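You operate a simulated robot arm through the tools that you are given. There is no shell and no other tool. Be economical: measure what you need, move in short steps, check, and stop when the job is done.

Carry out the task below with a simulated two-armed robot. There is one attempt and no reset: what you move stays moved.

TASK
Pick up the bottle that says "62" from the top of the bench with one hand, pass it to the other hand and put it on the top of the herb bench. Set down upright: bottle.

Only the result counts: the job must be done as asked and must still hold three seconds after the hand-in. Knocking over, shifting, dropping, spilling or breaking anything else fails it.

THE ROBOT
Two 7-joint arms with two-finger parallel grippers on one trunk, on a base that drives. Base frame: it is fixed to the floor where the robot stands at the start and does not move with it; the origin is under the middle of the robot, x ahead of it, y to its left, z up. Readings come in mm, degrees, newtons and seconds.
The left shoulder is at the start at [60, 147, 543], the right one opposite. With the tool pointing down near the work surface each hand reaches from about 100 to 600 mm from the robot's upright axis, wherever it stands, measured 20 degrees to its own side. Places, roughly: top of the herb bench [-500, -2100, 800]. Payload 3.43 kg a hand.
The tool frame of a hand sits at the grasp point between the pads (the TCP): z along the fingers, y along the line on which they close. The tips reach 30 mm beyond it. Largest opening 94 mm; finger width 28, thickness 10; the body of the gripper, 50 by 96 mm, starts 55 mm behind the TCP.
Orientation is that of the tool frame in the base frame, as a unit quaternion [x, y, z, w]. With the fingers straight down and closing along the base's y, the tool's x points along the base's -x, its y along +y and its z along -z.

THE INTERFACE
- The arms move only by the tool step_arm. It takes "left_moves", "right_moves" or both (then of equal length, played together; a hand with none holds still); each is a list of rows, each a list of 7 numbers: the shift along the base's x, y, z in units of 25 mm (1.0 is 25 mm), then the turn, a rotation vector about the base's x, y, z in units of 4 degrees (1.0 is 4 degrees), then the closure, from 0 (fully open) to 1 (shut). In form: [[x, y, z, rx, ry, rz, grip], ...]. A call has 1 to 12 rows; each row shifts and turns the commanded pose from where the row before left it. A call with a number of a shift or a turn outside -1 to 1 is refused whole. Each row takes 0.2 s and may step no farther than 50 mm and 8.6 degrees from the row before; otherwise, or with a gripper value out of range, the whole call is refused. A pose out of reach is approached as far as the arm can. The call stops where the force on the tool passes 40 N (or 10 N more than at its start, if that is more) or the arm is blocked; 0.2 s more then pass. Each finger travels about 72 mm/s and halts on what it meets, pressing with about 38 N; the grip force reading is that of the motor and also rises with nothing between the fingers. The clock runs only during rows and for 0.2 s after the last one: add rows that do not move to give the fingers time. It gives the time, the measured TCP pose, the force on the tool (base axes), the opening and the grip force at its end, in the units of the frame above (readings bear some noise), with the torque about the TCP (base axes, N m) and any sound that the robot's microphone picked up, and new pictures: "pictures" is both (left out), scene, wrist or none (wrist: the cameras of the hands that moved).
- Cameras (640 x 400 px; columns grow to the right, rows downward): "scene" is now at [60.8, -19.5, 1192.6]; the picture's right is [-0.20, -0.98, 0.00], its down [-0.41, 0.09, -0.91] and it looks along [0.89, -0.19, -0.42] (base axes); focal length 271 px, centre (320, 200). "left" rides on the left gripper at [76, -14, -102] in its tool frame; the picture's right is [0.18, 0.98, 0.00], its down [-0.75, 0.14, -0.64] and it looks along [-0.63, 0.12, 0.77] (tool axes); focal length 243 px, centre (320, 200). "right" rides on the right gripper at [76, 14, -103] in its tool frame; the picture's right is [-0.18, 0.98, 0.00], its down [-0.75, -0.14, -0.64] and it looks along [-0.63, -0.12, 0.77] (tool axes); focal length 243 px, centre (320, 200). There is no depth. A picture from a camera that has moved, and an enlarged one, comes with that camera's place and axes in the base frame and with its lens.
- move_column(by): slides the trunk up (or, below 0, down) by that many mm; the arms and the scene camera ride with it, the base frame stays. It gives what a move gives, with no picture.
- drive_base(legs): drives the robot by 1 to 6 legs, each [ahead, left, turn to the left] in mm, mm and degrees, along the robot's own axes; the way and the turn of a leg run together, so that a leg with both is an arc; at most 1500 mm and 180 degrees a leg. The arms and the cameras ride along, it lands a little off, and it stops where it bumps. It gives what a move gives, and a new picture of the scene camera.
- head_to(pan, tilt): turns the head with the scene camera to pan (to the left, within 86 degrees either way) and tilt (down, from -29 to 69), counted from straight ahead of the robot. It gives what a move gives, and a new picture of the scene camera.
- zoom(camera, box): a new picture of the part [left, top, right, bottom] of that camera's present view, enlarged. The clock stands still meanwhile.
- job_done(): hands the job in; it is judged then, once.

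Work in short steps. Places have to be worked out from the pictures, the camera data and where the tool is seen: move nearer, look again, correct. Check each grasp and each placing, and mend what went wrong. You have 120 turns and 260 pictures in all, those below and enlarged ones among them. Open the grippers and draw the arms clear of the work before you hand the job in, unless the task says otherwise; then end with one line.

The tools are called by a JSON object that holds its "op" and its "data". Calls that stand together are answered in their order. step_arm: Moves the arms, as the interface text tells. Its arguments: {"type":"object","properties":{"left_moves":{"type":"array","items":{"type":"array","items":{"type":"number"}}},"right_moves":{"type":"array","items":{"type":"array","items":{"type":"number"}}},"pictures":{"type":"string","enum":["both","scene","wrist","none"]}},"required":[]} The other tools are called the same way: move_column (by) slides the trunk up or down; drive_base (legs) drives the base; head_to (pan, tilt) turns the head that bears the scene camera; zoom (camera, box) takes an enlarged picture of a part of a camera's view; job_done () hands the job in.

At the start:

```text
clock: 0.0
left_eef_pos: [292.5, 108.6, 999.8]
left_tcp_rot: [0.001, 1.0, 0.0, 0.0]
left_ft_force: [0.4, 0.0, 0.7]
left_ft_torque: [0.02, 0.02, 0.01]
left_grip_width: 94.0
left_grasp_force: 0.0
right_eef_pos: [327.3, -194.6, 998.7]
right_tcp_rot: [0.0, 1.0, 0.0, 0.001]
right_ft_force: [-0.2, 0.4, 0.1]
right_ft_torque: [-0.02, 0.0, 0.02]
right_grip_width: 93.8
right_grasp_force: 0.0
trunk travel left (down, up): [-250.0, 0.0]
robot x, y, heading: [-2.6, -0.5, 0.0]
head pan, tilt: [-11.8, 24.8]
```

scene: 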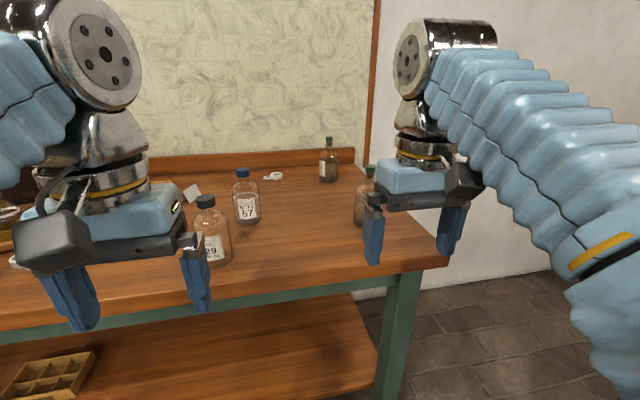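
right: 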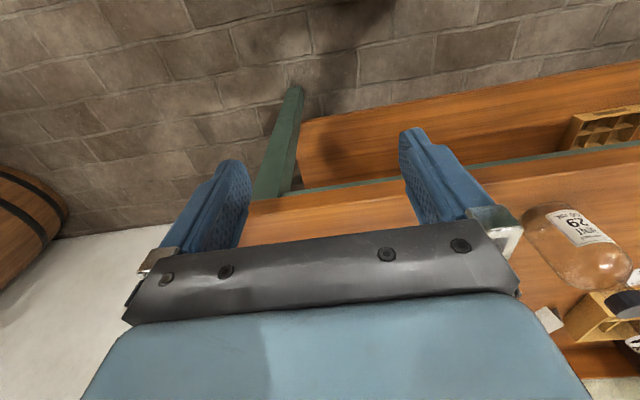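
left: 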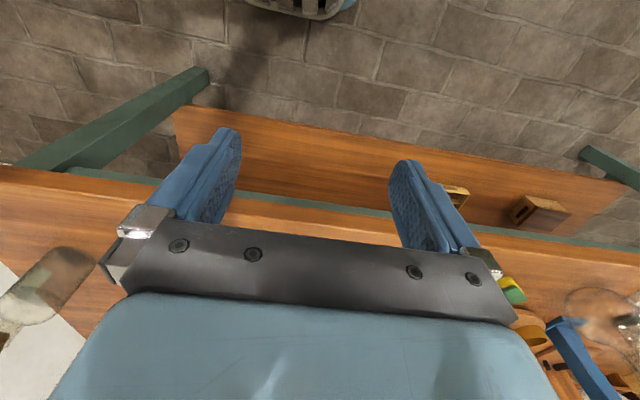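

The scene shows bottles labelled 29 and 57, plus others whose labels are hidden. I look around with the head and zoom to find 62.

{"op": "zoom", "data": {"camera": "scene", "box": [180, 120, 400, 280]}}

{"op": "head_to", "data": {"pan": 25, "tilt": 30}}

```text
2.50 times, centred on (290, 200) of scene
camera zoom: at [60.8, -19.5, 1192.6], right [-0.2, -0.98, 0.0], down [-0.41, 0.09, -0.91], along [0.89, -0.19, -0.42], focal length 678 px, centre (395, 200)
```

zoom: 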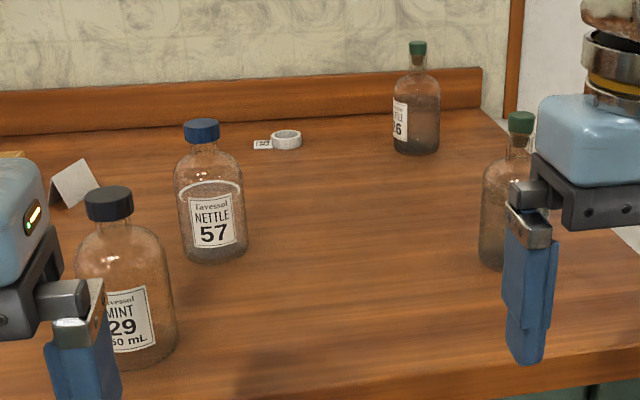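

```text
clock: 1.0
left_eef_pos: [291.0, 109.3, 1000.8]
left_tcp_rot: [-0.001, 1.0, 0.001, 0.0]
left_ft_force: [-0.3, 0.0, -0.2]
left_ft_torque: [0.02, 0.0, 0.0]
left_grip_width: 94.0
left_grasp_force: 0.0
right_eef_pos: [326.1, -194.5, 1000.3]
right_tcp_rot: [0.0, 1.0, 0.0, 0.002]
right_ft_force: [-0.6, -0.3, 0.1]
right_ft_torque: [-0.03, -0.02, -0.01]
right_grip_width: 93.7
right_grasp_force: 0.1
trunk travel left (down, up): [-250.0, 0.0]
robot x, y, heading: [0.2, 4.2, -0.1]
head pan, tilt: [25.0, 30.0]
camera scene: at [52.6, 37.4, 1184.3], right [0.42, -0.91, 0.0], down [-0.45, -0.21, -0.87], along [0.79, 0.37, -0.5], focal length 271 px, centre (320, 200)
```

scene: 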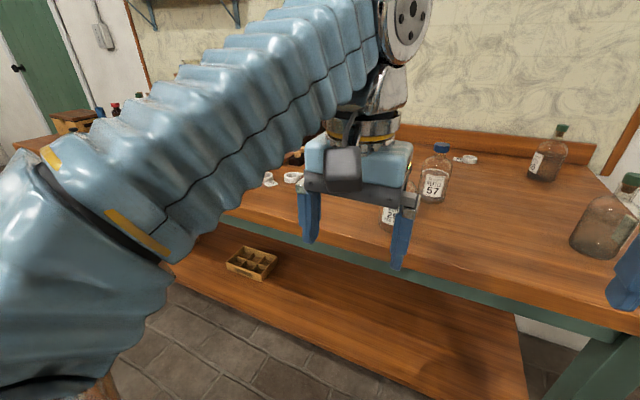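

The left arm hides the left part of the bench. I back off to get a wider view.

{"op": "drive_base", "data": {"legs": [[-500, 0, 0]]}}

{"op": "head_to", "data": {"pan": 50, "tilt": 20}}

{"op": "head_to", "data": {"pan": 0, "tilt": 20}}

```text
clock: 4.0
left_eef_pos: [-206.4, 109.8, 999.2]
left_tcp_rot: [0.004, 1.0, 0.0, 0.0]
left_ft_force: [-0.2, -0.4, 0.3]
left_ft_torque: [-0.03, -0.01, 0.01]
left_grip_width: 94.0
left_grasp_force: 0.1
right_eef_pos: [-174.1, -196.0, 1000.4]
right_tcp_rot: [0.004, 1.0, -0.001, 0.001]
right_ft_force: [-0.6, -0.1, -0.2]
right_ft_torque: [0.0, 0.03, 0.02]
right_grip_width: 93.9
right_grasp_force: 0.1
trunk travel left (down, up): [-250.0, 0.0]
robot x, y, heading: [-498.2, 1.6, -0.8]
head pan, tilt: [25.0, 30.0]
camera scene: at [-447.1, 39.3, 1184.3], right [0.41, -0.91, 0.0], down [-0.46, -0.21, -0.87], along [0.79, 0.36, -0.5], focal length 271 px, centre (320, 200)
```

scene: 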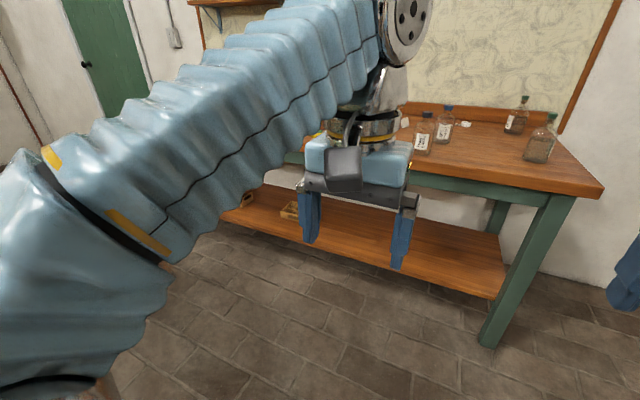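

```text
clock: 4.9
left_eef_pos: [-207.1, 109.1, 999.7]
left_tcp_rot: [0.004, 1.0, -0.001, 0.0]
left_ft_force: [0.6, 0.5, 0.7]
left_ft_torque: [-0.01, 0.03, 0.02]
left_grip_width: 94.1
left_grasp_force: 0.1
right_eef_pos: [-174.3, -195.1, 999.8]
right_tcp_rot: [0.004, 1.0, 0.0, 0.001]
right_ft_force: [0.1, -0.4, 0.0]
right_ft_torque: [0.03, 0.02, 0.0]
right_grip_width: 93.8
right_grasp_force: 0.0
trunk travel left (down, up): [-250.0, 0.0]
robot x, y, heading: [-499.7, 3.5, -0.4]
head pan, tilt: [50.0, 20.0]
camera scene: at [-468.9, 72.6, 1200.3], right [0.76, -0.65, 0.0], down [-0.22, -0.26, -0.94], along [0.61, 0.71, -0.34], focal length 271 px, centre (320, 200)
```

scene: 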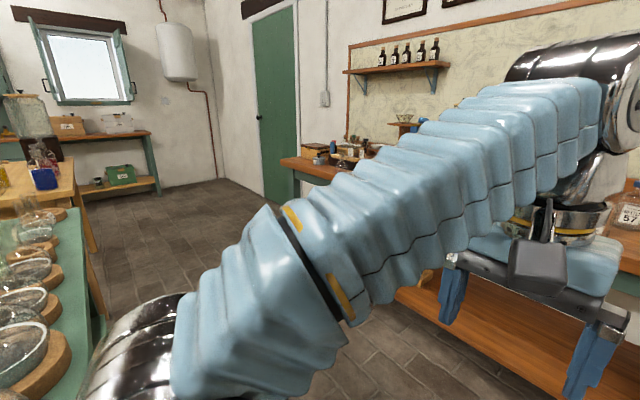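

```text
clock: 6.0
left_eef_pos: [-207.3, 109.4, 999.1]
left_tcp_rot: [0.004, 1.0, 0.0, 0.0]
left_ft_force: [0.5, 0.1, 0.0]
left_ft_torque: [0.01, 0.0, -0.03]
left_grip_width: 94.0
left_grasp_force: 0.1
right_eef_pos: [-174.7, -195.3, 999.0]
right_tcp_rot: [0.005, 1.0, 0.0, 0.001]
right_ft_force: [-0.3, 0.1, 0.3]
right_ft_torque: [-0.01, 0.01, -0.03]
right_grip_width: 94.0
right_grasp_force: 0.1
trunk travel left (down, up): [-250.0, 0.0]
robot x, y, heading: [-501.1, -3.3, -0.7]
head pan, tilt: [0.0, 20.0]
camera scene: at [-436.4, 1.1, 1200.3], right [-0.01, -1.0, 0.0], down [-0.34, 0.0, -0.94], along [0.94, -0.01, -0.34], focal length 271 px, centre (320, 200)
```

scene: 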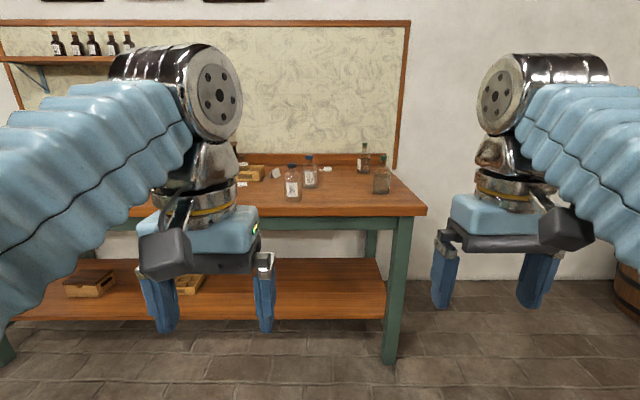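

The gap between the arms gives a clear view, so I turn the base left to scan the left half of the bench.

{"op": "drive_base", "data": {"legs": [[0, 0, 22]]}}

{"op": "zoom", "data": {"camera": "scene", "box": [200, 100, 460, 262]}}

{"op": "drive_base", "data": {"legs": [[0, 0, 18]]}}

{"op": "zoom", "data": {"camera": "scene", "box": [200, 100, 460, 262]}}

```text
clock: 7.6
left_eef_pos: [-268.3, 210.4, 999.1]
left_tcp_rot: [-0.188, 0.982, -0.001, 0.0]
left_ft_force: [0.3, 0.5, 0.9]
left_ft_torque: [0.0, 0.01, 0.02]
left_grip_width: 94.1
left_grasp_force: 0.1
right_eef_pos: [-122.7, -58.2, 999.9]
right_tcp_rot: [-0.188, 0.982, 0.0, 0.0]
right_ft_force: [-1.0, 0.0, -0.4]
right_ft_torque: [-0.01, 0.0, -0.01]
right_grip_width: 94.2
right_grasp_force: 0.1
trunk travel left (down, up): [-250.0, 0.0]
robot x, y, heading: [-500.7, 2.4, 21.6]
head pan, tilt: [0.0, 20.0]
camera scene: at [-440.8, 24.8, 1200.3], right [0.37, -0.93, 0.0], down [-0.32, -0.13, -0.94], along [0.87, 0.35, -0.34], focal length 271 px, centre (320, 200)
```

scene: 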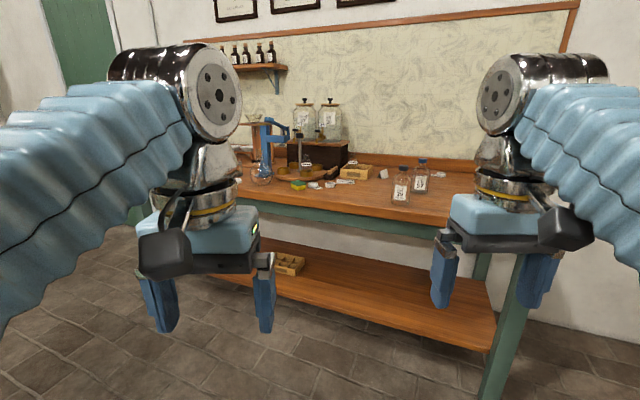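

```text
2.46 times, centred on (330, 181) of scene
camera zoom: at [-440.8, 24.8, 1200.3], right [0.37, -0.93, 0.0], down [-0.32, -0.13, -0.94], along [0.87, 0.35, -0.34], focal length 668 px, centre (295, 247)
```

zoom: 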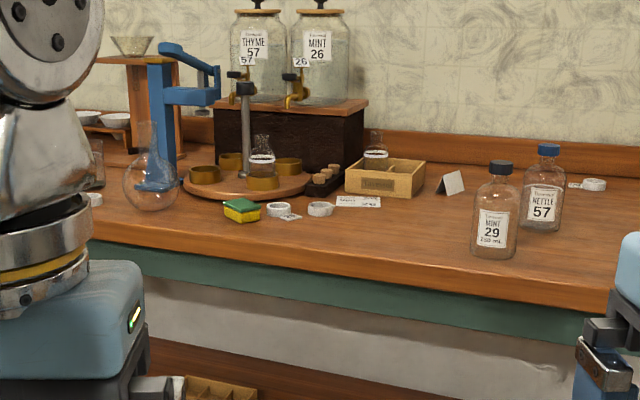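

```text
clock: 9.0
left_eef_pos: [-344.7, 273.3, 1000.6]
left_tcp_rot: [-0.342, 0.94, 0.0, -0.001]
left_ft_force: [-0.2, 0.2, -0.5]
left_ft_torque: [0.02, -0.02, -0.02]
left_grip_width: 93.9
left_grasp_force: 0.0
right_eef_pos: [-124.3, 64.2, 1000.2]
right_tcp_rot: [-0.342, 0.94, 0.0, 0.0]
right_ft_force: [0.1, -0.6, -0.1]
right_ft_torque: [0.0, -0.01, 0.0]
right_grip_width: 94.0
right_grasp_force: 0.1
trunk travel left (down, up): [-250.0, 0.0]
robot x, y, heading: [-499.8, 3.7, 39.9]
head pan, tilt: [0.0, 20.0]
camera scene: at [-451.1, 42.2, 1200.3], right [0.64, -0.77, 0.0], down [-0.26, -0.22, -0.94], along [0.72, 0.6, -0.34], focal length 271 px, centre (320, 200)
```

scene: 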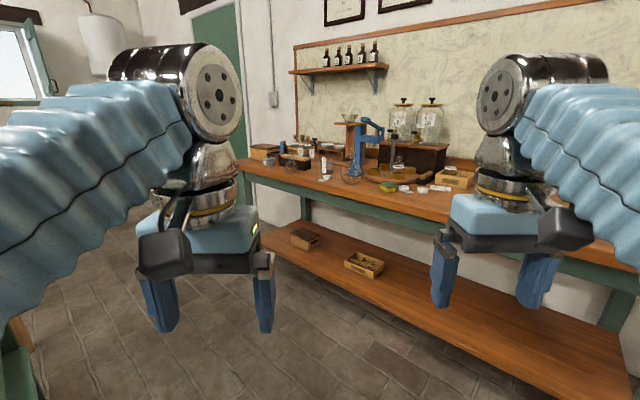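

```text
2.46 times, centred on (330, 181) of scene
camera zoom: at [-451.1, 42.2, 1200.3], right [0.64, -0.77, 0.0], down [-0.26, -0.22, -0.94], along [0.72, 0.6, -0.34], focal length 668 px, centre (295, 247)
```

zoom: 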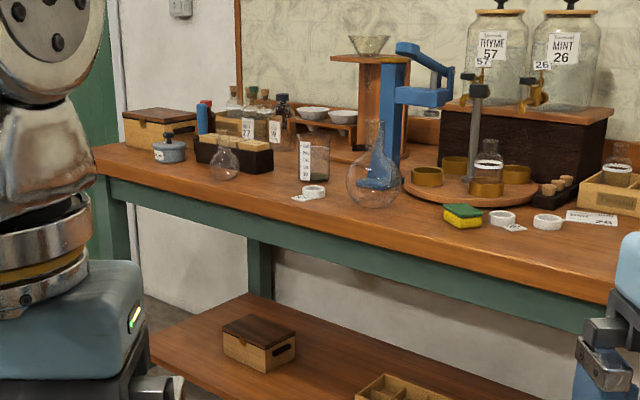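

62 is not on the left; the remaining candidates are the green-capped bottles at the right end with labels turned away. I drive to the right side to read them.

{"op": "drive_base", "data": {"legs": [[0, 0, -40], [400, -700, 0], [0, 0, 28]]}}

{"op": "zoom", "data": {"camera": "scene", "box": [200, 100, 460, 262]}}

```text
clock: 16.6
left_eef_pos: [101.9, -464.3, 999.3]
left_tcp_rot: [-0.236, 0.972, 0.0, 0.0]
left_ft_force: [-0.5, -0.5, 0.6]
left_ft_torque: [-0.06, -0.01, -0.01]
left_grip_width: 94.2
left_grasp_force: 0.1
right_eef_pos: [273.3, -717.6, 1000.9]
right_tcp_rot: [-0.237, 0.971, 0.0, 0.001]
right_ft_force: [-0.3, -0.9, 0.1]
right_ft_torque: [-0.04, 0.01, 0.01]
right_grip_width: 93.9
right_grasp_force: 0.1
trunk travel left (down, up): [-250.0, 0.0]
robot x, y, heading: [-104.9, -692.7, 27.5]
head pan, tilt: [0.0, 20.0]
camera scene: at [-51.2, -666.8, 1200.3], right [0.46, -0.89, 0.0], down [-0.3, -0.16, -0.94], along [0.83, 0.43, -0.34], focal length 271 px, centre (320, 200)
```

scene: 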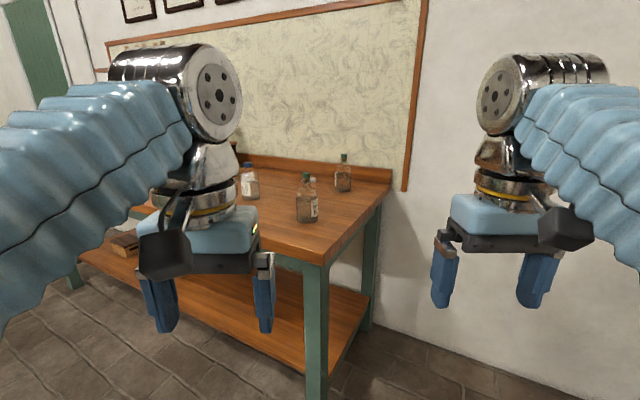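

```text
2.46 times, centred on (330, 181) of scene
camera zoom: at [-51.2, -666.8, 1200.3], right [0.46, -0.89, 0.0], down [-0.3, -0.16, -0.94], along [0.83, 0.43, -0.34], focal length 668 px, centre (295, 247)
```

zoom: 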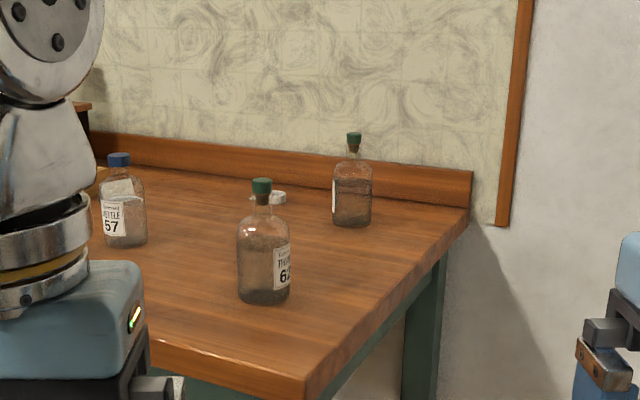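

The near green-capped bottle reads "THYME 6x". I confirm the number with a tighter zoom, then turn to look at the herb bench.

{"op": "zoom", "data": {"camera": "scene", "box": [280, 165, 336, 230]}}

{"op": "drive_base", "data": {"legs": [[0, 0, -117]]}}

{"op": "zoom", "data": {"camera": "scene", "box": [180, 80, 460, 270]}}

```text
6.15 times, centred on (308, 198) of scene
camera zoom: at [-51.2, -666.8, 1200.3], right [0.46, -0.89, 0.0], down [-0.3, -0.16, -0.94], along [0.83, 0.43, -0.34], focal length 1669 px, centre (394, 215)
```

zoom: 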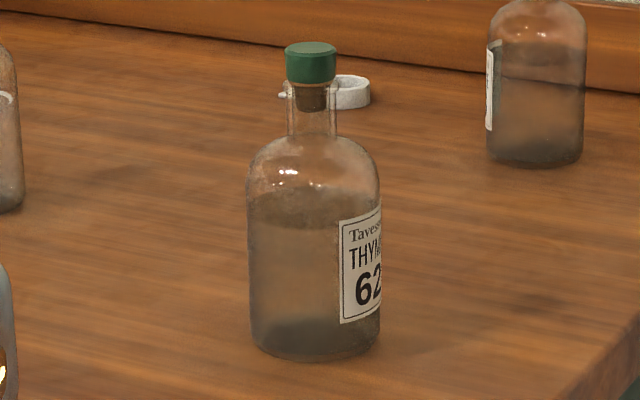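

```text
clock: 21.9
left_eef_pos: [1.5, -988.1, 1000.6]
left_tcp_rot: [0.709, 0.705, 0.0, 0.0]
left_ft_force: [-0.5, -0.1, 0.1]
left_ft_torque: [0.0, 0.02, -0.03]
left_grip_width: 93.8
left_grasp_force: 0.0
right_eef_pos: [-303.9, -1021.6, 1000.5]
right_tcp_rot: [0.708, 0.706, -0.001, 0.0]
right_ft_force: [0.2, -0.6, -0.5]
right_ft_torque: [0.01, -0.01, 0.02]
right_grip_width: 94.2
right_grasp_force: 0.0
trunk travel left (down, up): [-250.0, 0.0]
robot x, y, heading: [-106.6, -696.8, -90.2]
head pan, tilt: [0.0, 20.0]
camera scene: at [-107.5, -759.0, 1200.3], right [-1.0, 0.0, 0.0], down [0.0, 0.34, -0.94], along [0.0, -0.94, -0.34], focal length 271 px, centre (320, 200)
```

scene: 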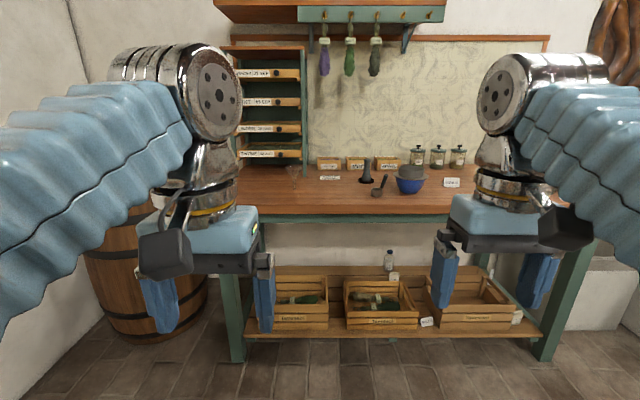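

```text
2.11 times, centred on (320, 175) of scene
camera zoom: at [-107.5, -759.0, 1200.3], right [-1.0, 0.0, 0.0], down [0.0, 0.34, -0.94], along [0.0, -0.94, -0.34], focal length 571 px, centre (320, 253)
```

zoom: 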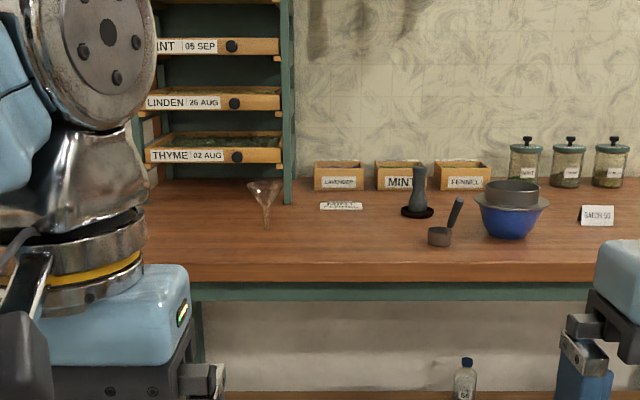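

Label confirmed: 62 (body ≈70 mm wide, ≈160 mm tall). The herb bench has free front area around x≈-150, y≈-1860. My plan is that the right hand grips the body low from the side, the left takes it higher from the opposite side, then sets it down; I test turning both hands horizontal (pointing inwards, cameras up) here in free space.

{"op": "step_arm", "data": {"left_moves": [[0, 0, 0, 1, 1, 1, 0], [0, 0, 0, 1, 1, 1, 0], [0, 0, 0, 1, 1, 1, 0], [0, 0, 0, 1, 1, 1, 0], [0, 0, 0, 1, 1, 1, 0], [0, 0, 0, 1, 1, 1, 0], [0, 0, 0, 1, 1, 1, 0], [0, 0, 0, 1, 1, 1, 0], [0, 0, 0, 1, 1, 1, 0], [0, 0, 0, 1, 1, 1, 0]], "right_moves": [[0, 0, 0, 1, -1, -1, 0], [0, 0, 0, 1, -1, -1, 0], [0, 0, 0, 1, -1, -1, 0], [0, 0, 0, 1, -1, -1, 0], [0, 0, 0, 1, -1, -1, 0], [0, 0, 0, 1, -1, -1, 0], [0, 0, 0, 1, -1, -1, 0], [0, 0, 0, 1, -1, -1, 0], [0, 0, 0, 1, -1, -1, 0], [0, 0, 0, 1, -1, -1, 0]], "pictures": "scene"}}

```text
clock: 24.1
left_eef_pos: [2.4, -980.9, 1000.3]
left_tcp_rot: [0.368, 0.817, -0.007, -0.443]
left_ft_force: [0.2, 0.1, 0.3]
left_ft_torque: [-0.01, -0.01, -0.02]
left_grip_width: 94.3
left_grasp_force: 0.0
left hand out of reach, approached as far as the arm can: row 1
right_eef_pos: [-308.3, -1034.1, 955.9]
right_tcp_rot: [0.819, 0.37, 0.438, 0.003]
right_ft_force: [0.5, -0.1, -0.1]
right_ft_torque: [0.0, 0.02, -0.02]
right_grip_width: 94.2
right_grasp_force: 0.1
right hand out of reach, approached as far as the arm can: row 1, 2, 3, 4, 5, 6
trunk travel left (down, up): [-250.0, 0.0]
robot x, y, heading: [-105.8, -697.8, -90.4]
head pan, tilt: [0.0, 20.0]
camera scene: at [-107.5, -759.0, 1200.3], right [-1.0, 0.0, 0.0], down [0.0, 0.34, -0.94], along [0.0, -0.94, -0.34], focal length 271 px, centre (320, 200)
```

scene: 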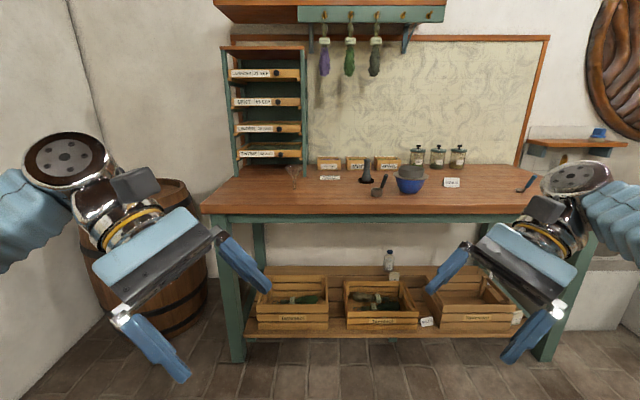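

Both hands follow well; I finish the turn with the remaining ~51°.

{"op": "step_arm", "data": {"left_moves": [[0, 0, 0, 1, 1, 1, 0], [0, 0, 0, 1, 1, 1, 0], [0, 0, 0, 1, 1, 1, 0], [0, 0, 0, 1, 1, 1, 0], [0, 0, 0, 1, 1, 1, 0], [0, 0, 0, 1, 1, 1, 0], [0, 0, 0, 1, 1, 1, 0], [0, 0, 0, 0.32, 0.32, 0.32, 0]], "right_moves": [[0, 0, 0, 1, -1, -1, 0], [0, 0, 0, 1, -1, -1, 0], [0, 0, 0, 1, -1, -1, 0], [0, 0, 0, 1, -1, -1, 0], [0, 0, 0, 1, -1, -1, 0], [0, 0, 0, 1, -1, -1, 0], [0, 0, 0, 1, -1, -1, 0], [0, 0, 0, 0.32, -0.32, -0.32, 0]], "pictures": "scene"}}

```text
clock: 25.9
left_eef_pos: [1.6, -982.5, 999.1]
left_tcp_rot: [0.02, 0.723, -0.005, -0.691]
left_ft_force: [0.7, 0.0, -0.6]
left_ft_torque: [0.0, 0.01, 0.0]
left_grip_width: 94.2
left_grasp_force: 0.0
right_eef_pos: [-308.1, -1034.2, 955.9]
right_tcp_rot: [0.725, 0.023, 0.689, 0.0]
right_ft_force: [0.7, 0.4, -0.8]
right_ft_torque: [-0.02, 0.03, -0.04]
right_grip_width: 93.8
right_grasp_force: 0.0
trunk travel left (down, up): [-250.0, 0.0]
robot x, y, heading: [-105.9, -696.4, -90.3]
head pan, tilt: [0.0, 20.0]
camera scene: at [-107.5, -759.0, 1200.3], right [-1.0, 0.0, 0.0], down [0.0, 0.34, -0.94], along [0.0, -0.94, -0.34], focal length 271 px, centre (320, 200)
```

scene: 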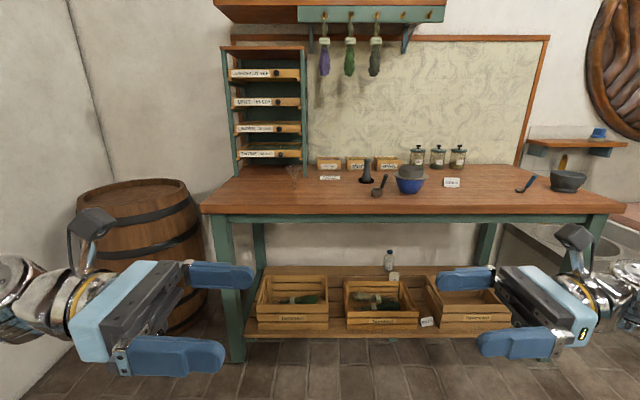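

Both hands now point inwards horizontally. I pull the left hand back out of the way, then drive to in front of the bottle with the right hand staying beyond the bench's right side.

{"op": "step_arm", "data": {"left_moves": [[0.9, 0.9, 0, 0, 0, 0, 0], [0.9, 0.9, 0, 0, 0, 0, 0], [0.9, 0.9, 0, 0, 0, 0, 0], [0.9, 0.8, 0, 0, 0, 0, 0]], "pictures": "none"}}

{"op": "drive_base", "data": {"legs": [[0, 0, 90.3], [0, 500, 0], [170, 0, 0]]}}

{"op": "head_to", "data": {"pan": -15, "tilt": 35}}

```text
clock: 26.9
left_eef_pos: [89.3, -915.7, 994.8]
left_tcp_rot: [0.021, 0.723, -0.004, -0.691]
left_ft_force: [-0.6, -0.5, 0.3]
left_ft_torque: [0.02, -0.02, 0.01]
left_grip_width: 94.0
left_grasp_force: 0.1
left hand out of reach, approached as far as the arm can: row 3, 4
right_eef_pos: [-310.6, -1033.8, 955.1]
right_tcp_rot: [0.724, 0.023, 0.689, 0.0]
right_ft_force: [-1.1, 0.0, 0.2]
right_ft_torque: [0.02, 0.0, -0.02]
right_grip_width: 93.7
right_grasp_force: 0.2
trunk travel left (down, up): [-250.0, 0.0]
robot x, y, heading: [-108.8, -693.6, -90.2]
head pan, tilt: [0.0, 20.0]
```

```text
clock: 34.8
left_eef_pos: [266.0, 7.7, 994.7]
left_tcp_rot: [-0.503, 0.519, -0.498, -0.479]
left_ft_force: [0.3, -0.7, -0.2]
left_ft_torque: [0.0, -0.01, 0.02]
left_grip_width: 94.0
left_grasp_force: 0.1
right_eef_pos: [393.5, -388.2, 956.7]
right_tcp_rot: [0.489, 0.535, 0.481, -0.493]
right_ft_force: [-0.6, 0.4, -0.1]
right_ft_torque: [0.0, 0.01, 0.01]
right_grip_width: 93.8
right_grasp_force: 0.1
trunk travel left (down, up): [-250.0, 0.0]
robot x, y, heading: [48.7, -199.8, 1.1]
head pan, tilt: [0.0, 20.0]
camera scene: at [113.0, -195.0, 1200.3], right [0.02, -1.0, 0.0], down [-0.34, -0.01, -0.94], along [0.94, 0.02, -0.34], focal length 271 px, centre (320, 200)
```

scene: 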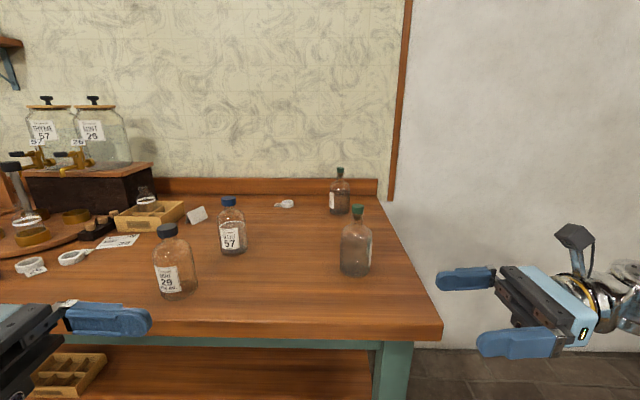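

```text
clock: 35.5
left_eef_pos: [267.4, 7.5, 995.2]
left_tcp_rot: [-0.504, 0.519, -0.498, -0.479]
left_ft_force: [0.2, 0.5, -0.3]
left_ft_torque: [-0.01, 0.0, -0.03]
left_grip_width: 94.0
left_grasp_force: 0.1
right_eef_pos: [392.3, -388.7, 955.3]
right_tcp_rot: [0.49, 0.534, 0.481, -0.493]
right_ft_force: [-0.2, -0.9, -1.0]
right_ft_torque: [-0.05, -0.02, 0.01]
right_grip_width: 93.8
right_grasp_force: 0.0
trunk travel left (down, up): [-250.0, 0.0]
robot x, y, heading: [48.9, -193.1, 1.1]
head pan, tilt: [-15.0, 35.0]
camera scene: at [105.7, -217.9, 1176.5], right [-0.24, -0.97, 0.0], down [-0.56, 0.14, -0.82], along [0.8, -0.19, -0.57], focal length 271 px, centre (320, 200)
```

scene: 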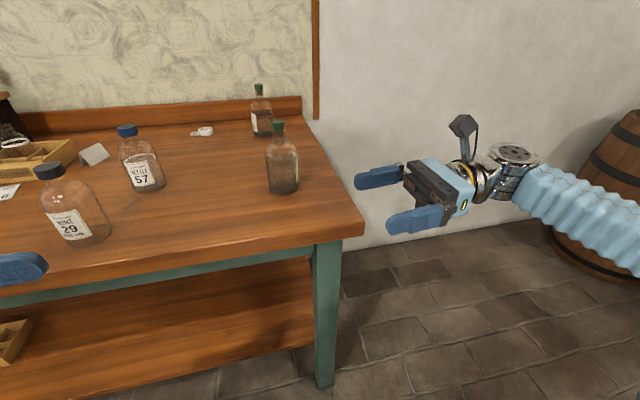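

The bottle is around (655, -262), bench top near z≈830. I drive 110 mm closer; the right hand stays past the bench's right edge.

{"op": "drive_base", "data": {"legs": [[110, 0, -1]]}}

```text
clock: 36.7
left_eef_pos: [378.7, 5.0, 994.8]
left_tcp_rot: [-0.499, 0.523, -0.494, -0.483]
left_ft_force: [-0.7, 0.1, 0.6]
left_ft_torque: [-0.03, 0.02, 0.04]
left_grip_width: 94.0
left_grasp_force: 0.1
right_eef_pos: [498.5, -391.5, 954.2]
right_tcp_rot: [0.494, 0.53, 0.486, -0.489]
right_ft_force: [-0.8, 0.0, -0.5]
right_ft_torque: [-0.02, -0.02, -0.01]
right_grip_width: 93.7
right_grasp_force: 0.0
trunk travel left (down, up): [-250.0, 0.0]
robot x, y, heading: [158.1, -196.8, 0.5]
head pan, tilt: [-15.0, 35.0]
camera scene: at [213.9, -217.6, 1176.5], right [-0.25, -0.97, 0.0], down [-0.55, 0.15, -0.82], along [0.79, -0.21, -0.57], focal length 271 px, centre (320, 200)
```

scene: 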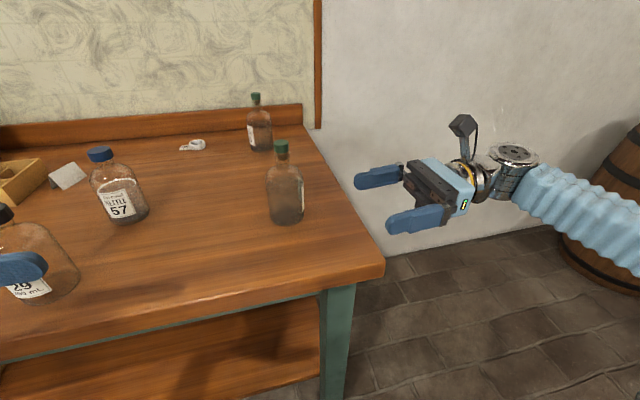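

Triangulation gives the bottle at (646, -259), bench top z≈831, cap top ≈994. I move the right hand ahead to x≈646, level its closing axis, and lower to z≈890 still outside the bottle.

{"op": "step_arm", "data": {"right_moves": [[0.98, 0, 0, 0, 0.47, -0.56, 0], [0.98, 0, 0, 0, 0, 0, 0], [0.98, 0, 0, 0, 0, 0, 0], [0.98, 0, 0, 0, 0, 0, 0], [0.98, 0, 0, 0, 0, 0, 0], [0.98, 0, 0, 0, 0, 0, 0], [0, 0, -0.85, 0, 0, 0, 0], [0, 0, -0.85, 0, 0, 0, 0], [0, 0, -0.85, 0, 0, 0, 0]]}}

```text
clock: 38.7
left_eef_pos: [377.6, 4.7, 994.5]
left_tcp_rot: [-0.499, 0.523, -0.494, -0.484]
left_ft_force: [-0.2, -1.0, -0.2]
left_ft_torque: [-0.02, -0.02, 0.0]
left_grip_width: 94.1
left_grasp_force: 0.2
right_eef_pos: [644.9, -392.4, 892.4]
right_tcp_rot: [0.512, 0.513, 0.487, -0.488]
right_ft_force: [0.5, 0.1, -0.1]
right_ft_torque: [0.01, 0.0, 0.01]
right_grip_width: 94.1
right_grasp_force: 0.0
trunk travel left (down, up): [-250.0, 0.0]
robot x, y, heading: [155.6, -194.0, 0.2]
head pan, tilt: [-15.0, 35.0]
camera scene: at [214.1, -217.5, 1176.5], right [-0.25, -0.97, 0.0], down [-0.55, 0.15, -0.82], along [0.79, -0.21, -0.57], focal length 271 px, centre (320, 200)
camera right: at [660.3, -490.8, 972.7], right [0.98, -0.01, -0.18], down [-0.14, -0.68, -0.72], along [-0.12, 0.73, -0.67], focal length 243 px, centre (320, 200)
```

scene: 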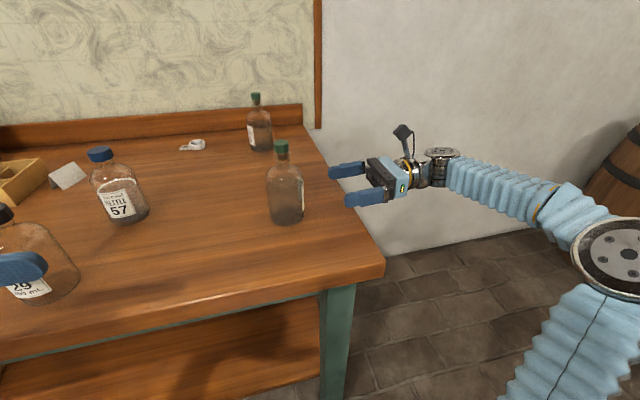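
right: 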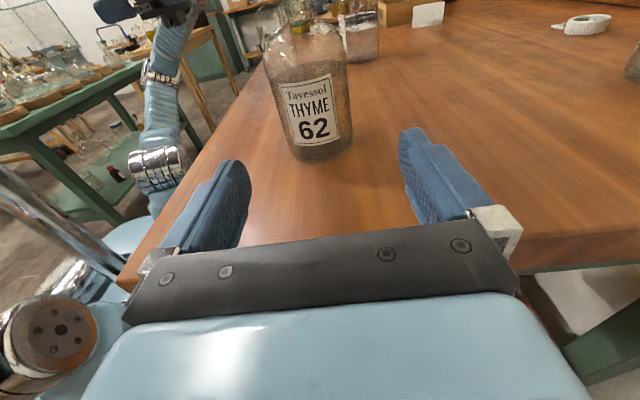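

The label faces the hand and the bottle lies between the fingers' tracks. I lower to z≈876, shift x by -4 mm and advance part way.

{"op": "step_arm", "data": {"right_moves": [[-0.16, 0, -0.66, 0, 0, 0, 0], [0, 0.9, 0, 0, 0, 0, 0], [0, 0.9, 0, 0, 0, 0, 0], [0, 0.9, 0, 0, 0, 0, 0]]}}

```text
clock: 39.7
left_eef_pos: [378.1, 5.3, 995.1]
left_tcp_rot: [-0.499, 0.523, -0.493, -0.484]
left_ft_force: [0.3, -0.1, 0.3]
left_ft_torque: [0.05, 0.01, 0.04]
left_grip_width: 94.1
left_grasp_force: 0.2
right_eef_pos: [642.7, -340.7, 875.1]
right_tcp_rot: [0.516, 0.509, 0.49, -0.485]
right_ft_force: [-2.8, -13.3, 3.8]
right_ft_torque: [-0.71, 0.25, 0.01]
right_grip_width: 93.9
right_grasp_force: 0.1
trunk travel left (down, up): [-250.0, 0.0]
robot x, y, heading: [156.7, -198.0, 0.1]
head pan, tilt: [-15.0, 35.0]
stopped in row 4 (right hand): the force on the tool passed its limit at 61 N (the readings are from after the stop); the commanded pose is now the measured one
camera scene: at [213.3, -219.0, 1176.5], right [-0.26, -0.97, 0.0], down [-0.55, 0.15, -0.82], along [0.79, -0.21, -0.57], focal length 271 px, centre (320, 200)
camera right: at [656.1, -439.3, 955.6], right [0.98, -0.02, -0.19], down [-0.15, -0.68, -0.72], along [-0.11, 0.73, -0.67], focal length 243 px, centre (320, 200)
```

scene: 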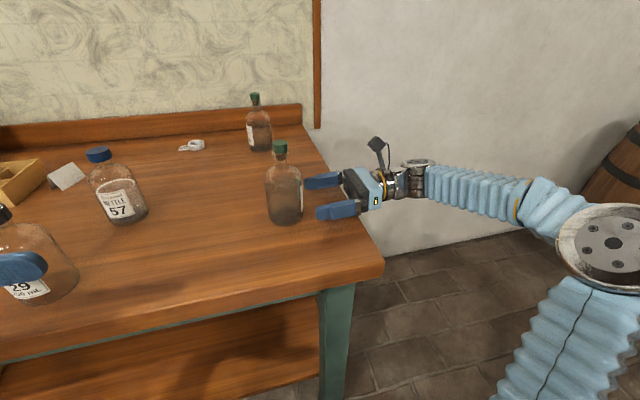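
right: 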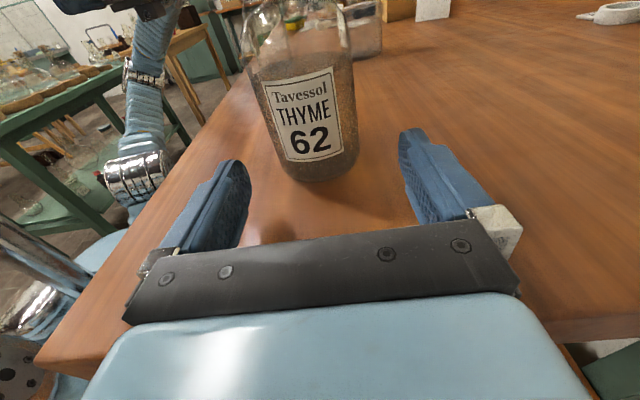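

Something (likely the wrist under the hand) touched the bench edge at this height; the bottle did not move. I back off, raise, and pitch the tool ~20° downward so that the wrist clears, keeping the grip low.

{"op": "step_arm", "data": {"right_moves": [[0, -0.5, 0.6, 0, 0, 0, 0], [0, 0, 0.4, -1, 0, 0, 0], [0, 0, 0, -1, 0, 0, 0], [0, 0, 0, -1, 0, 0, 0], [0, 0, 0, -1, 0, 0, 0], [0, 0, 0, -0.3, 0, 0, 0]]}}

```text
clock: 41.1
left_eef_pos: [378.1, 6.6, 995.4]
left_tcp_rot: [-0.499, 0.523, -0.494, -0.484]
left_ft_force: [0.5, -0.8, -0.1]
left_ft_torque: [0.0, 0.0, 0.0]
left_grip_width: 94.0
left_grasp_force: 0.1
right_eef_pos: [644.5, -350.3, 899.0]
right_tcp_rot: [0.583, 0.577, 0.407, -0.401]
right_ft_force: [0.4, 0.4, 0.0]
right_ft_torque: [0.02, -0.05, -0.01]
right_grip_width: 94.1
right_grasp_force: 0.0
trunk travel left (down, up): [-250.0, 0.0]
robot x, y, heading: [161.2, -193.9, 0.1]
head pan, tilt: [-15.0, 35.0]
camera scene: at [214.1, -217.8, 1176.5], right [-0.26, -0.97, 0.0], down [-0.55, 0.15, -0.82], along [0.79, -0.21, -0.57], focal length 271 px, centre (320, 200)
camera right: at [656.7, -420.5, 1005.8], right [0.98, -0.08, -0.17], down [-0.15, -0.86, -0.48], along [-0.11, 0.5, -0.86], focal length 243 px, centre (320, 200)
```

scene: 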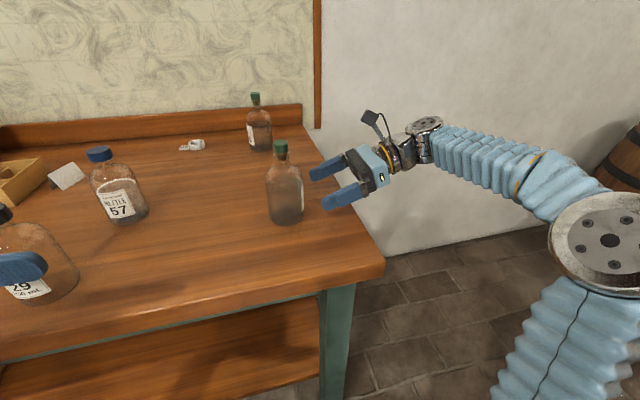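
right: 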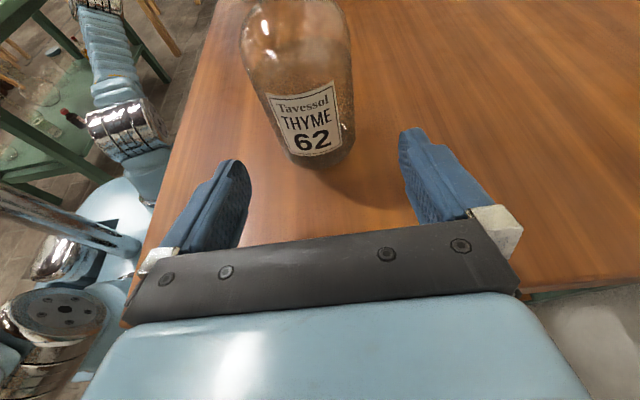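

Wrist clearance is now good. Combining views puts the bottle at about (638, -257) on a top near z≈837. I shift x -6 mm, lower to ≈880 and advance around the bottle.

{"op": "step_arm", "data": {"right_moves": [[-0.26, 0, -0.4, 0, 0, 0, 0], [0, 0.8, -0.4, 0, 0, 0, 0], [0, 0.9, 0, 0, 0, 0, 0], [0, 0.9, 0, 0, 0, 0, 0]]}}

```text
clock: 42.1
left_eef_pos: [378.8, 5.8, 995.2]
left_tcp_rot: [-0.499, 0.523, -0.494, -0.483]
left_ft_force: [0.5, -0.7, 0.2]
left_ft_torque: [0.0, 0.01, -0.01]
left_grip_width: 94.0
left_grasp_force: 0.0
right_eef_pos: [637.4, -287.1, 878.2]
right_tcp_rot: [0.583, 0.576, 0.408, -0.402]
right_ft_force: [0.5, 0.3, 0.3]
right_ft_torque: [0.02, 0.01, 0.02]
right_grip_width: 94.1
right_grasp_force: 0.0
trunk travel left (down, up): [-250.0, 0.0]
robot x, y, heading: [158.6, -195.5, 0.2]
head pan, tilt: [-15.0, 35.0]
camera scene: at [214.0, -217.9, 1176.5], right [-0.26, -0.97, 0.0], down [-0.55, 0.15, -0.82], along [0.79, -0.21, -0.57], focal length 271 px, centre (320, 200)
camera right: at [650.8, -356.4, 984.6], right [0.98, -0.08, -0.17], down [-0.15, -0.86, -0.49], along [-0.11, 0.5, -0.86], focal length 243 px, centre (320, 200)
```

scene: 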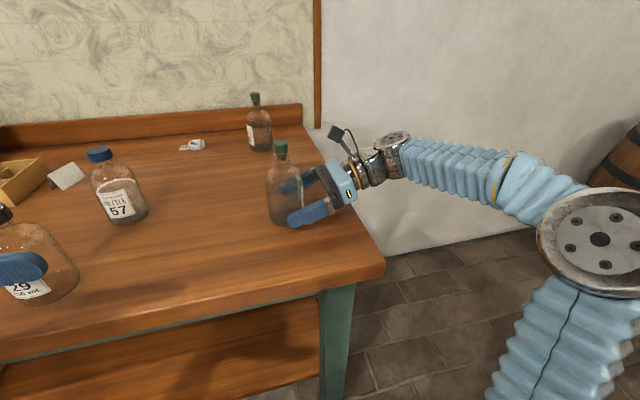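
right: 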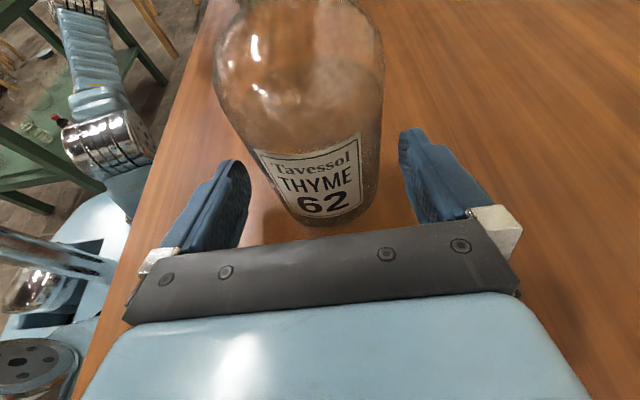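

The bottle sits between the fingers. I advance 24 mm more and close gently.

{"op": "step_arm", "data": {"right_moves": [[0, 0.95, 0, 0, 0, 0, 0], [0, 0, 0, 0, 0, 0, 0.3], [0, 0, 0, 0, 0, 0, 1], [0, 0, 0, 0, 0, 0, 1], [0, 0, 0, 0, 0, 0, 1]]}}

```text
clock: 43.3
left_eef_pos: [378.8, 4.9, 994.7]
left_tcp_rot: [-0.498, 0.523, -0.493, -0.484]
left_ft_force: [-0.2, 0.0, -0.4]
left_ft_torque: [-0.02, 0.01, 0.02]
left_grip_width: 94.0
left_grasp_force: 0.1
right_eef_pos: [636.6, -262.6, 878.9]
right_tcp_rot: [0.583, 0.577, 0.407, -0.402]
right_ft_force: [2.2, -0.5, 1.9]
right_ft_torque: [-0.01, -0.03, 0.0]
right_grip_width: 71.6
right_grasp_force: 38.2
trunk travel left (down, up): [-250.0, 0.0]
robot x, y, heading: [156.0, -192.5, 0.1]
head pan, tilt: [-15.0, 35.0]
camera scene: at [214.2, -217.8, 1176.5], right [-0.26, -0.97, 0.0], down [-0.55, 0.15, -0.82], along [0.79, -0.21, -0.57], focal length 271 px, centre (320, 200)
camera right: at [650.5, -332.4, 985.1], right [0.98, -0.08, -0.17], down [-0.15, -0.86, -0.49], along [-0.11, 0.5, -0.86], focal length 243 px, centre (320, 200)
```

scene: 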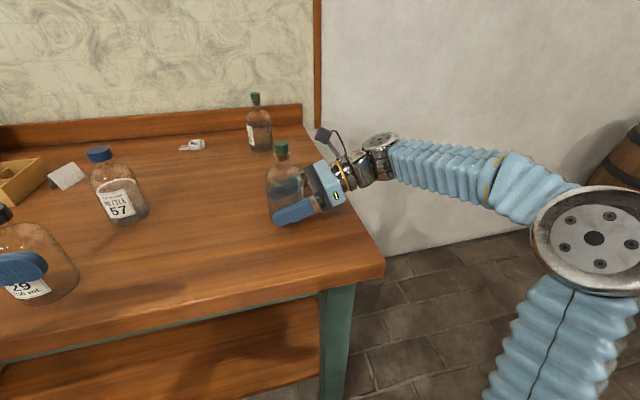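
right: 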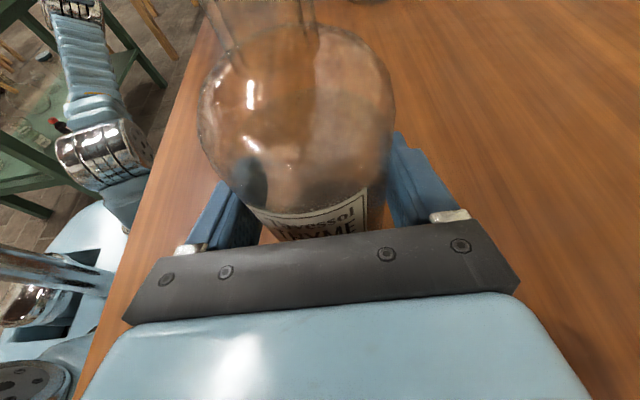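

Gripped at 71.6 mm. I lift about 100 mm slowly.

{"op": "step_arm", "data": {"right_moves": [[0, 0, 0.4, 0, 0, 0, 1], [0, 0, 0.8, 0, 0, 0, 1], [0, 0, 0.8, 0, 0, 0, 1], [0, 0, 0.8, 0, 0, 0, 1], [0, 0, 0.8, 0, 0, 0, 1], [0, 0, 0, 0, 0, 0, 1]], "pictures": "scene"}}

```text
clock: 44.7
left_eef_pos: [379.0, 6.2, 995.3]
left_tcp_rot: [-0.499, 0.523, -0.493, -0.484]
left_ft_force: [-0.3, 0.5, -0.6]
left_ft_torque: [0.01, -0.01, -0.02]
left_grip_width: 93.7
left_grasp_force: 0.1
right_eef_pos: [638.4, -262.7, 969.7]
right_tcp_rot: [0.583, 0.577, 0.406, -0.402]
right_ft_force: [1.0, -0.4, -4.1]
right_ft_torque: [0.01, -0.02, 0.02]
right_grip_width: 71.7
right_grasp_force: 38.7
trunk travel left (down, up): [-250.0, 0.0]
robot x, y, heading: [160.1, -196.6, -0.0]
head pan, tilt: [-15.0, 35.0]
camera scene: at [214.3, -217.8, 1176.4], right [-0.26, -0.97, 0.0], down [-0.55, 0.15, -0.82], along [0.79, -0.21, -0.57], focal length 271 px, centre (320, 200)
```

scene: 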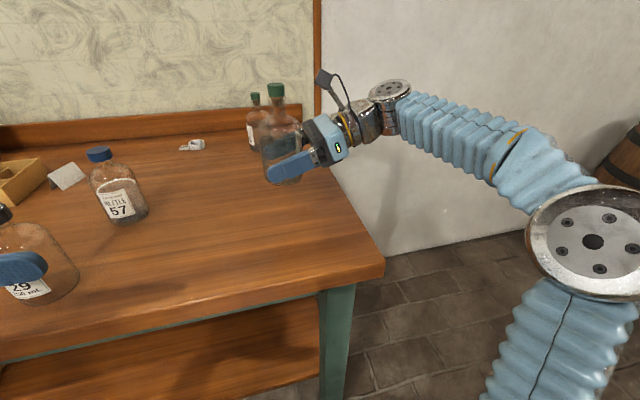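

Lifted with 4 N load and bottle upright. I back away from the bench so the handover happens in free space.

{"op": "drive_base", "data": {"legs": [[-450, 0, 0]]}}

{"op": "head_to", "data": {"pan": 0, "tilt": 40}}

```text
clock: 47.4
left_eef_pos: [-68.7, 3.6, 994.1]
left_tcp_rot: [-0.499, 0.522, -0.494, -0.484]
left_ft_force: [-0.2, 0.5, -0.2]
left_ft_torque: [-0.01, 0.02, 0.01]
left_grip_width: 93.9
left_grasp_force: 0.1
right_eef_pos: [190.7, -262.8, 968.2]
right_tcp_rot: [0.581, 0.578, 0.406, -0.403]
right_ft_force: [0.6, -1.3, -4.7]
right_ft_torque: [-0.02, -0.01, 0.01]
right_grip_width: 71.8
right_grasp_force: 38.0
trunk travel left (down, up): [-250.0, 0.0]
robot x, y, heading: [-290.4, -195.1, 0.3]
head pan, tilt: [-15.0, 35.0]
camera scene: at [-232.1, -219.8, 1176.4], right [-0.25, -0.97, 0.0], down [-0.56, 0.14, -0.82], along [0.79, -0.21, -0.57], focal length 271 px, centre (320, 200)
```

scene: 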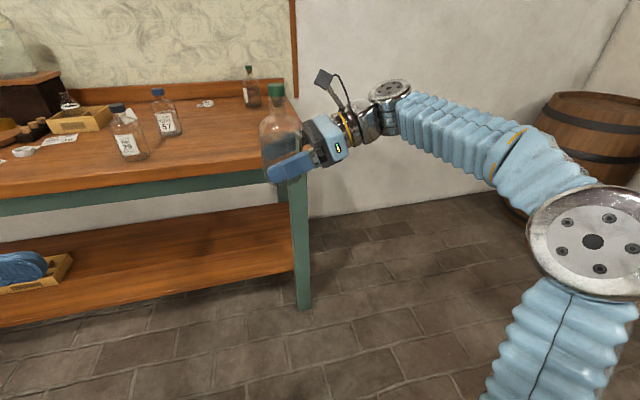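

```text
clock: 48.2
left_eef_pos: [-68.5, 4.0, 994.6]
left_tcp_rot: [-0.5, 0.521, -0.494, -0.484]
left_ft_force: [0.0, -0.2, 0.3]
left_ft_torque: [-0.05, 0.01, -0.02]
left_grip_width: 93.9
left_grasp_force: 0.2
right_eef_pos: [190.5, -262.8, 968.7]
right_tcp_rot: [0.582, 0.579, 0.406, -0.403]
right_ft_force: [0.3, 0.9, -4.0]
right_ft_torque: [-0.02, 0.04, 0.01]
right_grip_width: 71.9
right_grasp_force: 38.2
trunk travel left (down, up): [-250.0, 0.0]
robot x, y, heading: [-286.2, -196.2, 0.6]
head pan, tilt: [0.0, 40.0]
camera scene: at [-232.4, -197.1, 1168.9], right [0.01, -1.0, 0.0], down [-0.64, 0.0, -0.77], along [0.77, 0.0, -0.64], focal length 271 px, centre (320, 200)
```

scene: 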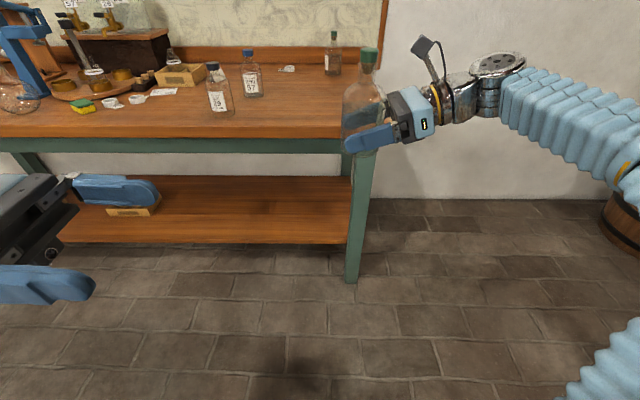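

I bring the bottle in front of the robot's middle and the left hand level with its upper body, still about 130 mm to its left.

{"op": "step_arm", "data": {"left_moves": [[0.96, -0.25, -0.12, 0, 0.45, 0.15, 0], [0.96, -0.25, -0.12, 0, 0, 0, 0], [0.96, -0.25, -0.12, 0, 0, 0, 0], [0.96, -0.25, -0.12, 0, 0, 0, 0], [0.96, -0.25, -0.12, 0, 0, 0, 0], [0.96, -0.25, -0.12, 0, 0, 0, 0], [0.96, -0.25, -0.12, 0, 0, 0, 0]], "right_moves": [[-0.514, 0.343, -0.23, 0, 0, 0, 1], [-0.514, 0.343, -0.23, 0, 0, 0, 1], [-0.514, 0.343, -0.23, 0, 0, 0, 1], [-0.514, 0.343, -0.23, 0, 0, 0, 1], [-0.514, 0.343, -0.23, 0, 0, 0, 1], [-0.514, 0.343, -0.23, 0, 0, 0, 1], [-0.514, 0.343, -0.23, 0, 0, 0, 1]]}}

```text
clock: 49.8
left_eef_pos: [97.7, -40.6, 973.2]
left_tcp_rot: [-0.51, 0.512, -0.489, -0.489]
left_ft_force: [-0.4, -0.3, -1.1]
left_ft_torque: [0.01, 0.0, -0.04]
left_grip_width: 93.9
left_grasp_force: 0.1
right_eef_pos: [100.8, -201.4, 927.2]
right_tcp_rot: [0.582, 0.578, 0.406, -0.402]
right_ft_force: [-0.4, -0.4, -4.5]
right_ft_torque: [0.02, 0.05, -0.01]
right_grip_width: 71.7
right_grasp_force: 38.0
trunk travel left (down, up): [-250.0, 0.0]
robot x, y, heading: [-289.0, -199.7, 0.3]
head pan, tilt: [0.0, 40.0]
camera scene: at [-232.5, -196.9, 1168.9], right [0.01, -1.0, 0.0], down [-0.64, 0.0, -0.77], along [0.77, 0.01, -0.64], focal length 271 px, centre (320, 200)
camera right: at [115.7, -272.3, 1034.0], right [0.98, -0.07, -0.17], down [-0.15, -0.86, -0.49], along [-0.11, 0.5, -0.86], focal length 243 px, centre (320, 200)
camera left: at [112.2, 60.3, 1053.4], right [-0.98, -0.01, 0.18], down [-0.14, 0.67, -0.72], along [-0.12, -0.74, -0.66], focal length 243 px, centre (320, 200)
```

scene: 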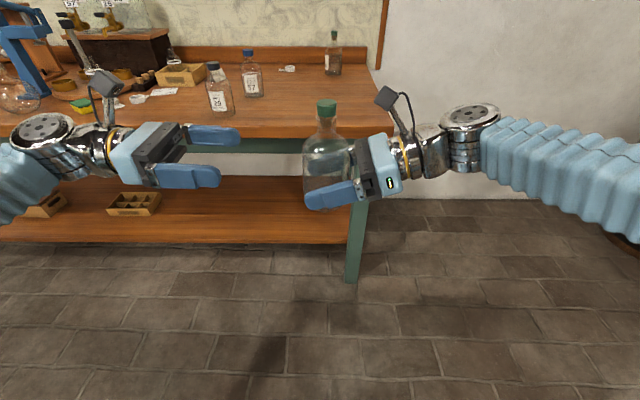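
right: 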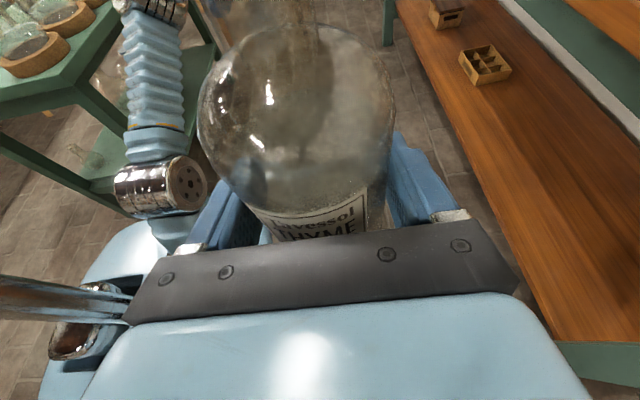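
left: 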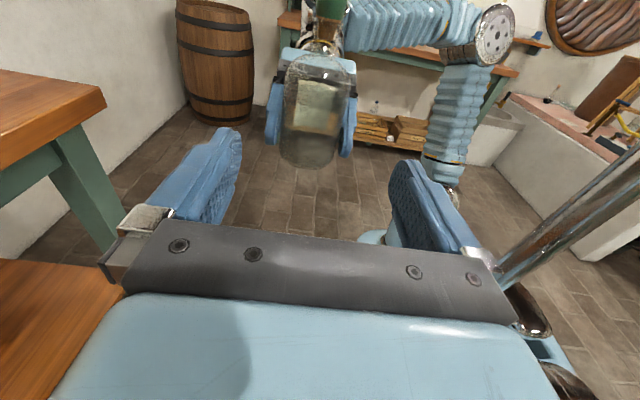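

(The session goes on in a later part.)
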